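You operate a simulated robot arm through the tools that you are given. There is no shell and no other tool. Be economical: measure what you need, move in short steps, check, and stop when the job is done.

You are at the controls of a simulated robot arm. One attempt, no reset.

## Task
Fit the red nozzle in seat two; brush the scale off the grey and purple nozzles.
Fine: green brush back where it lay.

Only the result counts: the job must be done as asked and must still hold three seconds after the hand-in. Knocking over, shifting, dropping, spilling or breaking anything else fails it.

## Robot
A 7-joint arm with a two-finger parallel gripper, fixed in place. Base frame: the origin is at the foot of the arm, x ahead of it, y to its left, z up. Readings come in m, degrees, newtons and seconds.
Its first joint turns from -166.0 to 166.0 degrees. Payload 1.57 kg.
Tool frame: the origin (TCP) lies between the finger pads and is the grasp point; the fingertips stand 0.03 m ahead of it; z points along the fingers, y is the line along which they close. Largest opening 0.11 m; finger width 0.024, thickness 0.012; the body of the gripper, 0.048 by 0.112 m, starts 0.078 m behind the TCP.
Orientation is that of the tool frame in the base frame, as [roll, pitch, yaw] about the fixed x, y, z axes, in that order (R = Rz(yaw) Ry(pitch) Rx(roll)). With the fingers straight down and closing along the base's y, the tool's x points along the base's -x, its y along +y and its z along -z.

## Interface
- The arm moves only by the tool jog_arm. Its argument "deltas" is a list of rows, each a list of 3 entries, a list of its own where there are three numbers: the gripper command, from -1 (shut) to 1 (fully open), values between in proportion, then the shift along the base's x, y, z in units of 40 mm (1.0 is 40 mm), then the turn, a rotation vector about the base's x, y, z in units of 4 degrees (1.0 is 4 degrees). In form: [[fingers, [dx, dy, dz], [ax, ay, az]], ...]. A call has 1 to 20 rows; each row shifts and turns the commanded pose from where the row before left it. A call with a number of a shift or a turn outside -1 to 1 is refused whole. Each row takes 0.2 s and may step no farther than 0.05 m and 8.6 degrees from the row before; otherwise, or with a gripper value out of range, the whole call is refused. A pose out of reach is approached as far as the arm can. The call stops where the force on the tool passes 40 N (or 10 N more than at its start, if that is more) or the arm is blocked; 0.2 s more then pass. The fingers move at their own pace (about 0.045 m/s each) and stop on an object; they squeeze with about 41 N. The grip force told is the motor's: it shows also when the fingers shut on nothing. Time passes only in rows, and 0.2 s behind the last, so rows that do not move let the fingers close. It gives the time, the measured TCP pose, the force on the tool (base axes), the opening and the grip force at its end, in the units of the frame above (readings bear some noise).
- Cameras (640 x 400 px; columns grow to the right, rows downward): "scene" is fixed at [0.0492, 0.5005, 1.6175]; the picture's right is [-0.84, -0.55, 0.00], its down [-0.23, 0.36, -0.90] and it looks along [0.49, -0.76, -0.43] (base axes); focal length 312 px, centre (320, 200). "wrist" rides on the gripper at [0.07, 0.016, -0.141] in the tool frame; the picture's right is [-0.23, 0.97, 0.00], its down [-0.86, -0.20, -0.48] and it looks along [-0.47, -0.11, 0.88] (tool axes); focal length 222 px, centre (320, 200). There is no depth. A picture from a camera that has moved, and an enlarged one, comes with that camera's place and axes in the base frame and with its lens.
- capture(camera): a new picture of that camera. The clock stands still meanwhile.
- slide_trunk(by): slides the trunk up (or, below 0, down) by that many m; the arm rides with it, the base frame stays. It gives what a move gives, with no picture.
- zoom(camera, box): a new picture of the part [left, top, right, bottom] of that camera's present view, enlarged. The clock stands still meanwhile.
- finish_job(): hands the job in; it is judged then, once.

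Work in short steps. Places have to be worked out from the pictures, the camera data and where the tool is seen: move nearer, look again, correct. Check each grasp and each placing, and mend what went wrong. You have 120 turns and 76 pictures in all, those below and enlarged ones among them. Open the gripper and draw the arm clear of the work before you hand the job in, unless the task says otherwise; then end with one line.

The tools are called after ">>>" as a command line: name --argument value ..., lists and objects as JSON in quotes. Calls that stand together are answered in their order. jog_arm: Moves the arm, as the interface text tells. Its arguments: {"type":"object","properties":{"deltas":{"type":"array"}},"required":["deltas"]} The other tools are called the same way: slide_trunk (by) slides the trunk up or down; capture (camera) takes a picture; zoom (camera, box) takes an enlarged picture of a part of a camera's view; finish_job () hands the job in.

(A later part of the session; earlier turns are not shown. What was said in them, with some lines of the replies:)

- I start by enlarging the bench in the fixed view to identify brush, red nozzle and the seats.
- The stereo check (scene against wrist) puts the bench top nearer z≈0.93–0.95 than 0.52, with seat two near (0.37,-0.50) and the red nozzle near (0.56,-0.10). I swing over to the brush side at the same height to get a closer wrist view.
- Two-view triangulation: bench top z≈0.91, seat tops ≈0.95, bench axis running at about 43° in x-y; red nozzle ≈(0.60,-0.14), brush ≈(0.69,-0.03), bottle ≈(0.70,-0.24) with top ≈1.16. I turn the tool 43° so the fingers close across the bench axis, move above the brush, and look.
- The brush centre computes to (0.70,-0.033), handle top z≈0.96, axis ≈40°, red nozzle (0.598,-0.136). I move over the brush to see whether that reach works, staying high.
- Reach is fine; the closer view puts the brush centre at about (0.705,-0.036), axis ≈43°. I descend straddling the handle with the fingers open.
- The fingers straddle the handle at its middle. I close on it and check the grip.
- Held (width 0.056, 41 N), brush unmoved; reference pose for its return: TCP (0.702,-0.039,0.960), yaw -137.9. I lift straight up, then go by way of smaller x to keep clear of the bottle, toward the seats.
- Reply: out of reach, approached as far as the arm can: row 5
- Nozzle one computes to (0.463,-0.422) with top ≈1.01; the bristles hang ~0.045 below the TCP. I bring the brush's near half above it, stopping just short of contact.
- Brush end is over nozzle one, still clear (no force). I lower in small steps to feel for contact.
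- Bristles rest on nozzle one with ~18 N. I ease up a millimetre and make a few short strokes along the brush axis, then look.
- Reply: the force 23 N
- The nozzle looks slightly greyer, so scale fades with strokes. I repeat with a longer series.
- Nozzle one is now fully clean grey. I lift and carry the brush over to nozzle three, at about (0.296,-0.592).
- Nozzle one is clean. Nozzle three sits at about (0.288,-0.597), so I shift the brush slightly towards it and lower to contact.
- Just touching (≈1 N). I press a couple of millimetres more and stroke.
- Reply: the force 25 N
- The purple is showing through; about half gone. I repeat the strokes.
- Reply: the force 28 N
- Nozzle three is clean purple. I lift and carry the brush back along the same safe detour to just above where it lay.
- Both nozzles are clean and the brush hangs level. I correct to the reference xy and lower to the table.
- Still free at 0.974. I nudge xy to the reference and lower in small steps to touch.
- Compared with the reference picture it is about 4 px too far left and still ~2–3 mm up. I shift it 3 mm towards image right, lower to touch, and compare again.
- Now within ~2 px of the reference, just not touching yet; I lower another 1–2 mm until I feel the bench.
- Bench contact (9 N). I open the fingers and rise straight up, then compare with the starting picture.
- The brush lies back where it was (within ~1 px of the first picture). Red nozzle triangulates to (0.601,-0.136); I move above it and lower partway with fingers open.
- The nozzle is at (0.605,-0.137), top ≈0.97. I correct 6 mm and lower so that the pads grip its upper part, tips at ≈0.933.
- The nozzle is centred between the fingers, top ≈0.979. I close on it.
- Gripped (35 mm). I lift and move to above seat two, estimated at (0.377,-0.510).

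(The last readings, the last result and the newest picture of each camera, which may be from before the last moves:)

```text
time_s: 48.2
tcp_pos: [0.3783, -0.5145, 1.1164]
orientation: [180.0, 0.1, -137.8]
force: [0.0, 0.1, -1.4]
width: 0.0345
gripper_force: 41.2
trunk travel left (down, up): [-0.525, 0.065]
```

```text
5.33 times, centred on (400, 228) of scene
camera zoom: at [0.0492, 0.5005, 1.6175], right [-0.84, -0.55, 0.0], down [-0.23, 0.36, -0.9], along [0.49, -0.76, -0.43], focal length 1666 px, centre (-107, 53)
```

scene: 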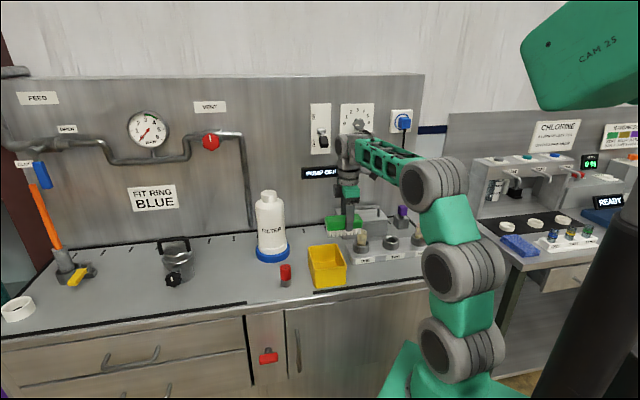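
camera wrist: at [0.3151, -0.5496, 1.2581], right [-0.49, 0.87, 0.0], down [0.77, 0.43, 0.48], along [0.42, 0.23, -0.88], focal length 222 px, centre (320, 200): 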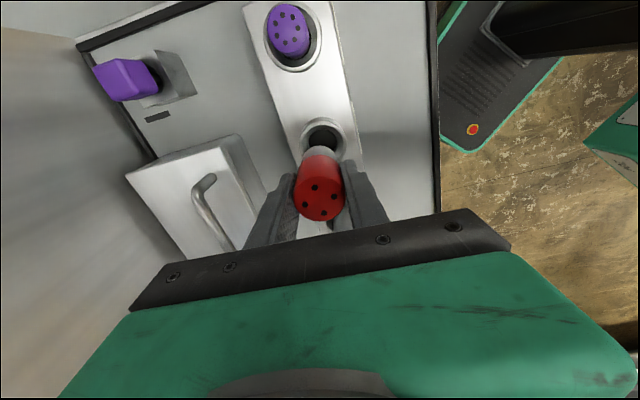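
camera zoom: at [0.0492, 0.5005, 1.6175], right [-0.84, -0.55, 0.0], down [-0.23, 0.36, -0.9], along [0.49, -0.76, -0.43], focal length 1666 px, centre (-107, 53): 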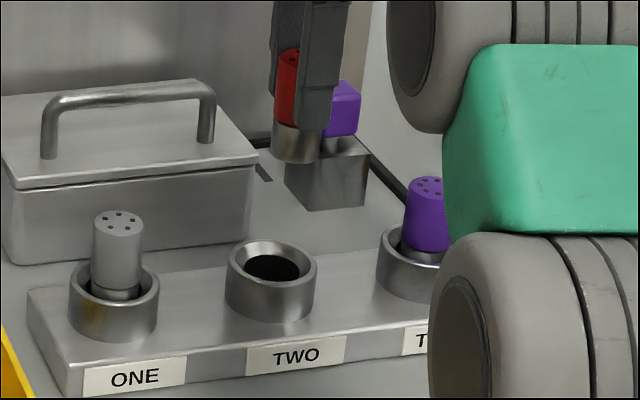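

Seat two measures (0.375,-0.512), rim z≈0.96. I correct by 3 mm, lower to just above the rim and compare in both views.

>>> jog_arm --deltas '[[-1, [-0.07, 0.05, -0.6], [0, 0, 0]], [-1, [0, 0, -0.7], [0, 0, 0]], [-1, [0, 0, -0.7], [0, 0, 0]], [-1, [0, 0, -0.2], [0, 0, 0]], [-1, [0, 0, 0], [0, 0, 0]]]'

>>> zoom --camera "wrist" --box '[240, 90, 400, 240]'

>>> zoom --camera "scene" --box '[350, 200, 430, 250]'

```text
time_s: 49.4
tcp_pos: [0.3744, -0.5091, 1.0271]
orientation: [180.0, 0.0, -137.9]
force: [0.3, -0.2, -0.9]
width: 0.0348
gripper_force: 40.6
trunk travel left (down, up): [-0.525, 0.065]
```

```text
2.67 times, centred on (320, 165) of wrist
camera zoom: at [0.3115, -0.5442, 1.1696], right [-0.49, 0.87, 0.0], down [0.77, 0.43, 0.48], along [0.42, 0.23, -0.88], focal length 592 px, centre (320, 293)
```

zoom: 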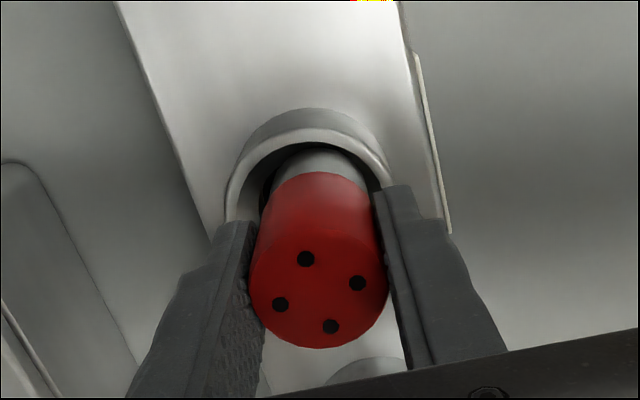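

```text
8.00 times, centred on (390, 225) of scene
camera zoom: at [0.0492, 0.5005, 1.6175], right [-0.84, -0.55, 0.0], down [-0.23, 0.36, -0.9], along [0.49, -0.76, -0.43], focal length 2499 px, centre (-240, 0)
```

zoom: 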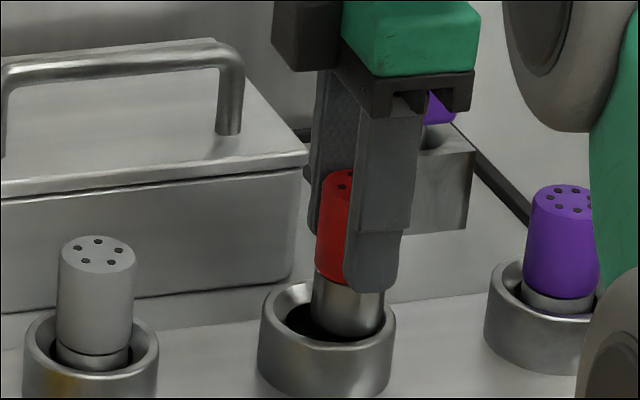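

The two views suggest the seat lies a bit toward +x and to the wrist image's left of the nozzle. I zoom tighter to measure the offset properly before lowering.

>>> zoom --camera "scene" --box '[376, 218, 408, 253]'

>>> capture --camera "wrist"

```text
11.43 times, centred on (392, 236) of scene
camera zoom: at [0.0492, 0.5005, 1.6175], right [-0.84, -0.55, 0.0], down [-0.23, 0.36, -0.9], along [0.49, -0.76, -0.43], focal length 3570 px, centre (-503, -206)
```

zoom: 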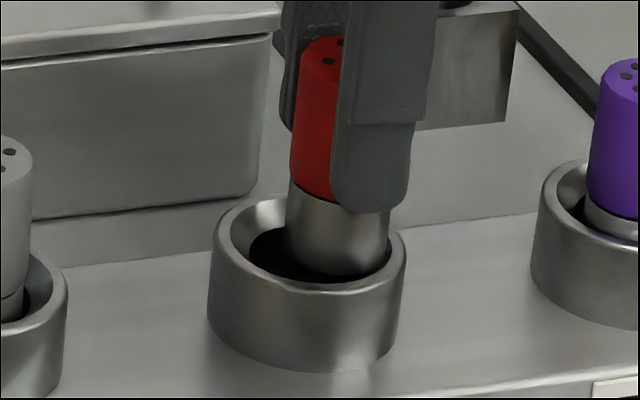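

```text
35 pictures are left
camera wrist: at [0.3115, -0.5442, 1.1696], right [-0.49, 0.87, 0.0], down [0.77, 0.43, 0.48], along [0.42, 0.23, -0.88], focal length 222 px, centre (320, 200)
```

wrist: 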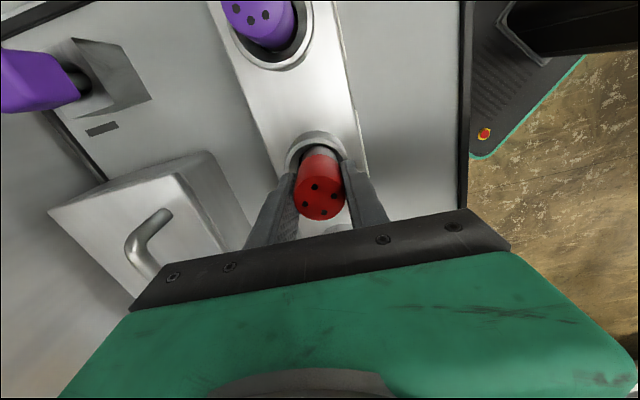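

Refined: the visible ring side wall misled the first estimate; both views now agree the nozzle must move about (+0.009,+0.0015). I rise 6 mm, shift, and look again.

>>> jog_arm --deltas '[[-1, [0, 0, 0.15], [0, 0, 0]], [-1, [0.225, 0.035, 0], [0, 0, 0]], [-1, [0, 0, 0], [0, 0, 0]]]'

>>> zoom --camera "scene" --box '[376, 218, 408, 253]'

>>> zoom --camera "wrist" --box '[240, 90, 400, 240]'

```text
time_s: 50.2
tcp_pos: [0.3855, -0.5085, 1.0335]
orientation: [180.0, 0.0, -137.8]
force: [-0.2, -0.1, -0.8]
width: 0.0349
gripper_force: 40.7
trunk travel left (down, up): [-0.525, 0.065]
```

```text
11.43 times, centred on (392, 236) of scene
camera zoom: at [0.0492, 0.5005, 1.6175], right [-0.84, -0.55, 0.0], down [-0.23, 0.36, -0.9], along [0.49, -0.76, -0.43], focal length 3570 px, centre (-503, -206)
```

zoom: 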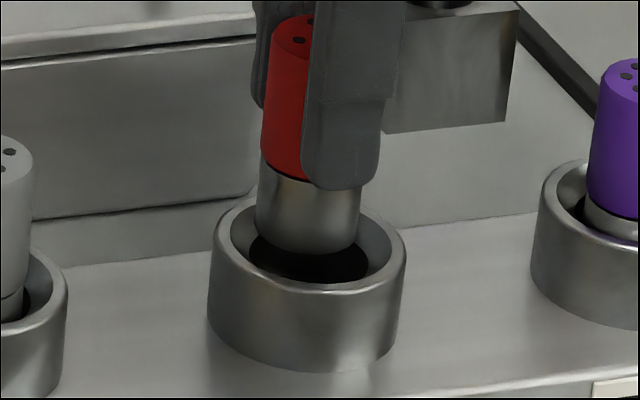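

```text
2.67 times, centred on (320, 165) of wrist
camera zoom: at [0.3219, -0.5433, 1.1751], right [-0.49, 0.87, 0.0], down [0.77, 0.43, 0.48], along [0.42, 0.23, -0.88], focal length 592 px, centre (320, 293)
```

zoom: 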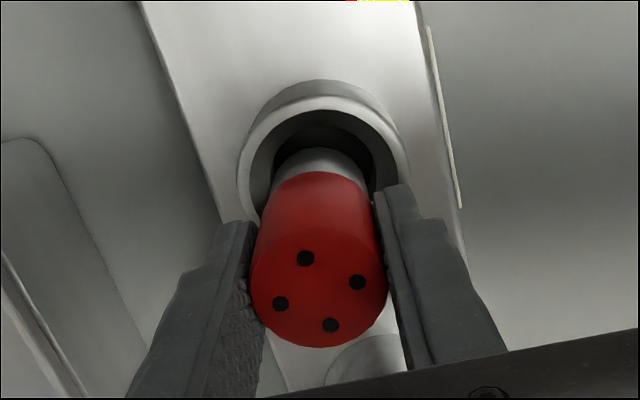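

The nozzle is now centred over the ring in the scene view and nearly so in the wrist view. I lower slowly, watching the force.

>>> jog_arm --deltas '[[-1, [-0.02, -0.01, -0.15], [0, 0, 0]], [-1, [0, 0, -0.15], [0, 0, 0]], [-1, [0, 0, -0.1], [0, 0, 0]], [-1, [0, 0, 0], [0, 0, 0]]]'

>>> zoom --camera "scene" --box '[350, 200, 430, 250]'

```text
time_s: 51.2
tcp_pos: [0.3842, -0.5092, 1.018]
orientation: [-180.0, 0.0, -137.8]
force: [0.5, -0.3, -1.0]
width: 0.0347
gripper_force: 41.3
trunk travel left (down, up): [-0.525, 0.065]
```

```text
8.00 times, centred on (390, 225) of scene
camera zoom: at [0.0492, 0.5005, 1.6175], right [-0.84, -0.55, 0.0], down [-0.23, 0.36, -0.9], along [0.49, -0.76, -0.43], focal length 2499 px, centre (-240, 0)
```

zoom: 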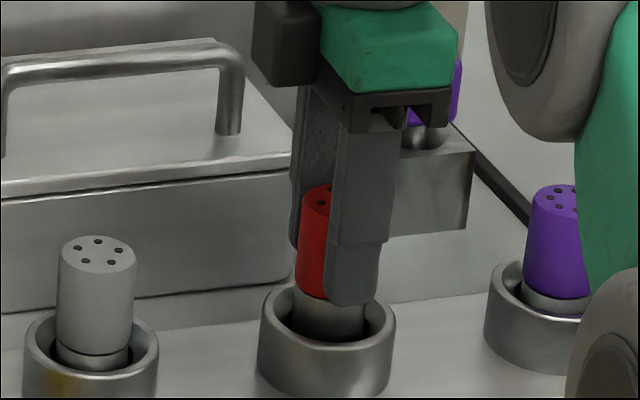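

It enters freely with no force. Around 10 mm more to full seating, but the fingertips may meet the rim first; I lower 5 mm and check.

>>> jog_arm --deltas '[[-1, [0, 0, -0.06], [0, 0, 0]], [-1, [0, 0, -0.06], [0, 0, 0]], [-1, [0, 0, 0], [0, 0, 0]]]'

>>> zoom --camera "scene" --box '[350, 200, 430, 250]'

>>> zoom --camera "wrist" --box '[240, 90, 400, 240]'

```text
time_s: 52.0
tcp_pos: [0.3846, -0.5099, 1.0115]
orientation: [-180.0, 0.0, -137.8]
force: [1.1, 0.3, -1.6]
width: 0.0347
gripper_force: 40.9
trunk travel left (down, up): [-0.525, 0.065]
```

```text
8.00 times, centred on (390, 225) of scene
camera zoom: at [0.0492, 0.5005, 1.6175], right [-0.84, -0.55, 0.0], down [-0.23, 0.36, -0.9], along [0.49, -0.76, -0.43], focal length 2499 px, centre (-240, 0)
```

zoom: 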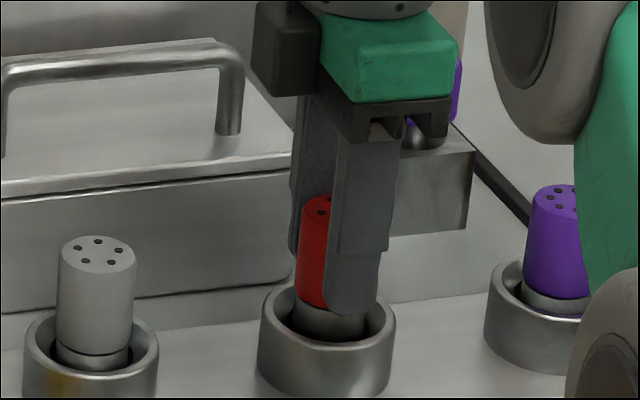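

```text
2.67 times, centred on (320, 165) of wrist
camera zoom: at [0.3201, -0.5441, 1.1543], right [-0.49, 0.87, 0.0], down [0.77, 0.43, 0.48], along [0.42, 0.23, -0.88], focal length 592 px, centre (320, 293)
```

zoom: 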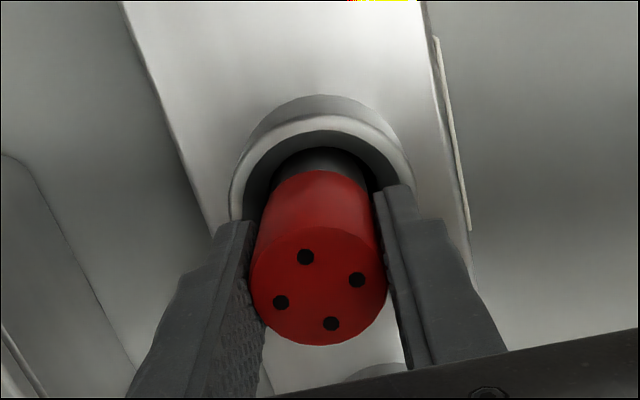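

Comparing top-to-rim spacing with the seated neighbours, only ~2–3 mm is left. I continue in 1.5 mm steps until contact.

>>> jog_arm --deltas '[[-1, [0, 0, -0.035], [0, 0, 0]], [-1, [0, 0, -0.035], [0, 0, 0]], [-1, [0, 0, 0], [0, 0, 0]]]'

```text
time_s: 52.8
tcp_pos: [0.3831, -0.509, 1.0109]
orientation: [-180.0, 0.0, -137.9]
force: [0.3, 0.5, -0.9]
width: 0.035
gripper_force: 41.3
trunk travel left (down, up): [-0.525, 0.065]
```

>>> jog_arm --deltas '[[-1, [0, 0, -0.04], [0, 0, 0]], [-1, [0, 0, -0.04], [0, 0, 0]], [-1, [0, 0, 0], [0, 0, 0]]]'

>>> zoom --camera "scene" --box '[350, 200, 430, 250]'

```text
time_s: 53.6
tcp_pos: [0.3829, -0.5088, 1.0069]
orientation: [180.0, 0.0, -137.9]
force: [0.2, -0.2, -0.6]
width: 0.035
gripper_force: 41.1
trunk travel left (down, up): [-0.525, 0.065]
```

```text
8.00 times, centred on (390, 225) of scene
camera zoom: at [0.0492, 0.5005, 1.6175], right [-0.84, -0.55, 0.0], down [-0.23, 0.36, -0.9], along [0.49, -0.76, -0.43], focal length 2499 px, centre (-240, 0)
```

zoom: 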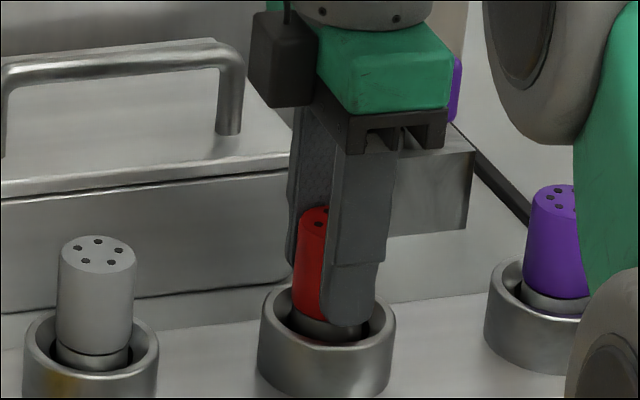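

Still no contact force; I go on down gently.

>>> jog_arm --deltas '[[-1, [0, 0, -0.04], [0, 0, 0]], [-1, [0, 0, -0.03], [0, 0, 0]], [-1, [0, 0, 0], [0, 0, 0]]]'

>>> zoom --camera "scene" --box '[376, 218, 408, 253]'

>>> zoom --camera "wrist" --box '[240, 90, 400, 240]'

```text
time_s: 54.4
tcp_pos: [0.3831, -0.5086, 1.0044]
orientation: [-179.8, 0.0, -137.7]
force: [0.3, 0.8, 6.7]
width: 0.035
gripper_force: 40.9
trunk travel left (down, up): [-0.525, 0.065]
```

```text
11.43 times, centred on (392, 236) of scene
camera zoom: at [0.0492, 0.5005, 1.6175], right [-0.84, -0.55, 0.0], down [-0.23, 0.36, -0.9], along [0.49, -0.76, -0.43], focal length 3570 px, centre (-503, -206)
```

zoom: 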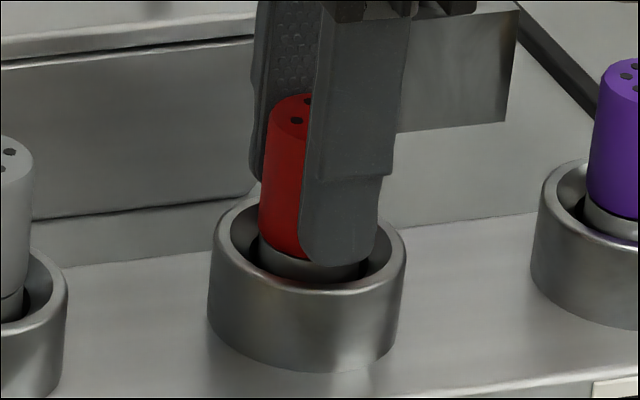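

```text
2.67 times, centred on (320, 165) of wrist
camera zoom: at [0.3195, -0.5425, 1.1471], right [-0.49, 0.87, 0.0], down [0.77, 0.43, 0.48], along [0.42, 0.23, -0.88], focal length 592 px, centre (320, 293)
```

zoom: 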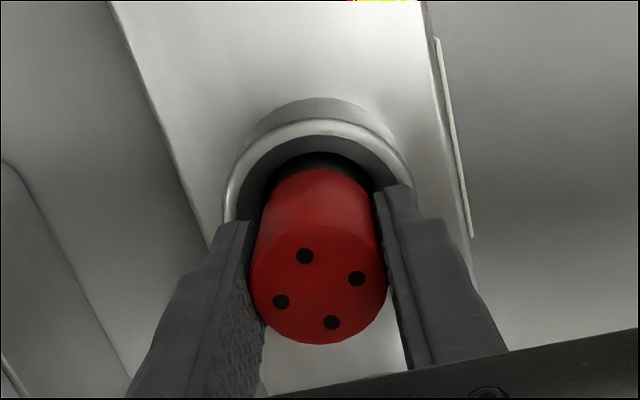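

Contact at TCP 1.0044 (7 N), top-to-rim spacing equals the neighbours', and the fingertips are visibly above the rim: seated. I open and rise.

>>> jog_arm --deltas '[[0, [0, 0, 0.02], [0, 0, 0]], [0, [0, 0, 0], [0, 0, 0]], [0.2, [0, 0, 0], [0, 0, 0]], [0.2, [0, 0, 0], [0, 0, 0]], [0.2, [0, 0, 0.5], [0, 0, 0]], [0.2, [0, 0, 0.8], [0, 0, 0]], [0.2, [0, 0, 0.9], [0, 0, 0]], [0.2, [0, 0, 0.9], [0, 0, 0]], [0.2, [0, 0, 0.9], [0, 0, 0]], [1, [0, 0, 0.5], [0, 0, 0]], [1, [0, 0, 0], [0, 0, 0]]]'

>>> zoom --camera "scene" --box '[340, 190, 460, 265]'

>>> capture --camera "wrist"

```text
time_s: 56.8
tcp_pos: [0.3822, -0.5087, 1.1851]
orientation: [180.0, 0.0, -137.8]
force: [-0.1, -0.2, -1.7]
width: 0.1101
gripper_force: 0.1
trunk travel left (down, up): [-0.525, 0.065]
```

```text
5.33 times, centred on (400, 228) of scene
camera zoom: at [0.0492, 0.5005, 1.6175], right [-0.84, -0.55, 0.0], down [-0.23, 0.36, -0.9], along [0.49, -0.76, -0.43], focal length 1666 px, centre (-107, 53)
```

zoom: 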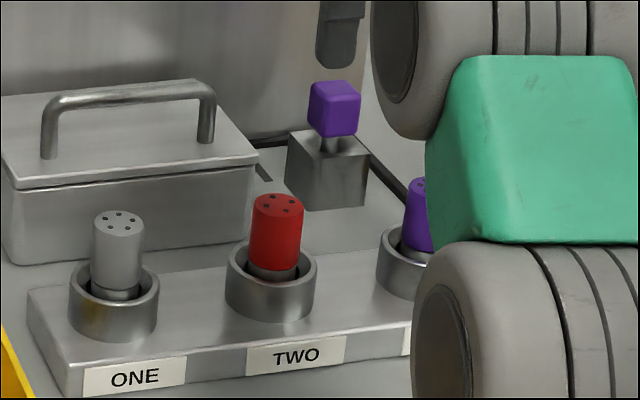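

```text
25 pictures are left
camera wrist: at [0.319, -0.5421, 1.3261], right [-0.49, 0.87, 0.0], down [0.77, 0.43, 0.48], along [0.42, 0.23, -0.88], focal length 222 px, centre (320, 200)
```

wrist: 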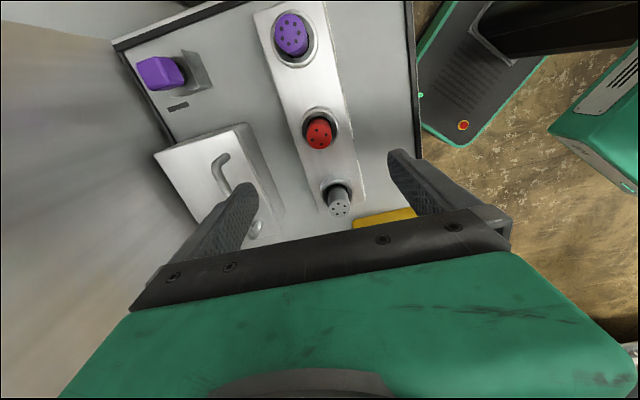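

Red nozzle stands upright and seated in seat two, all three clean. I draw the arm back up clear and take a last overall look.

>>> jog_arm --deltas '[[1, [-0.2, 0.4, 0.9], [0, 0, 0]], [1, [-0.4, 0.8, 0.7], [0, 0, 0]], [1, [-0.4, 0.8, 0.6], [0, 0, 0]], [1, [-0.2, 0.8, 0], [0, 0, 0]], [1, [0, 0, 0], [0, 0, 0]]]'

>>> capture --camera "scene"

>>> zoom --camera "wrist" --box '[150, 0, 390, 150]'

>>> zoom --camera "scene" --box '[200, 230, 360, 330]'

```text
time_s: 58.0
tcp_pos: [0.3389, -0.4002, 1.2716]
orientation: [180.0, 0.0, -137.8]
force: [0.0, 0.9, -0.7]
width: 0.11
gripper_force: 0.0
trunk travel left (down, up): [-0.525, 0.065]
```

```text
24 pictures are left
```

scene: 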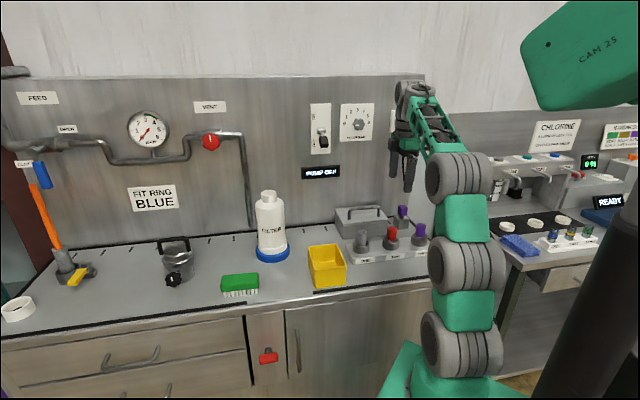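

```text
2.67 times, centred on (270, 75) of wrist
camera zoom: at [0.276, -0.4351, 1.4141], right [-0.49, 0.87, 0.0], down [0.77, 0.43, 0.48], along [0.42, 0.23, -0.88], focal length 592 px, centre (453, 533)
```

zoom: 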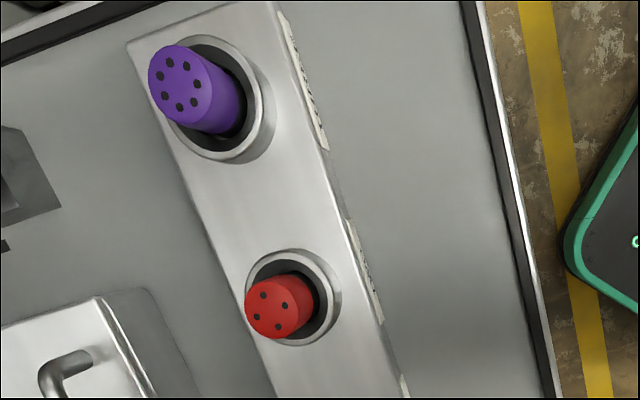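

```text
4.00 times, centred on (280, 280) of scene
camera zoom: at [0.0492, 0.5005, 1.6175], right [-0.84, -0.55, 0.0], down [-0.23, 0.36, -0.9], along [0.49, -0.76, -0.43], focal length 1250 px, centre (480, -120)
```

zoom: 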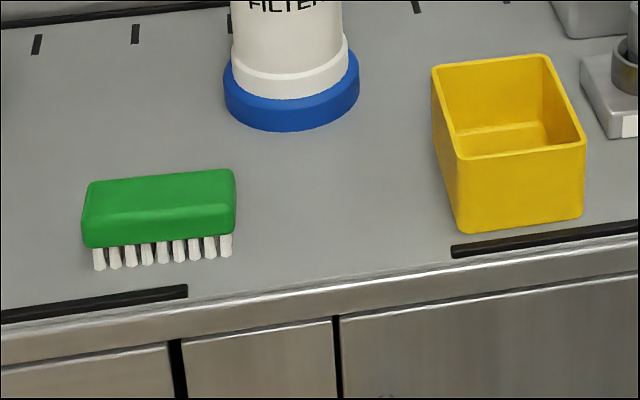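

Everything asked for checks out in the pictures: grey and purple are clean, red is in seat two, the brush is back in its place and the arm is clear. I hand in.

>>> finish_job

```text
The job is handed in.
```

The red nozzle is fitted in seat two, the grey and purple nozzles are brushed clean of scale, and the green brush is back where it lay; I saw nothing else disturbed.
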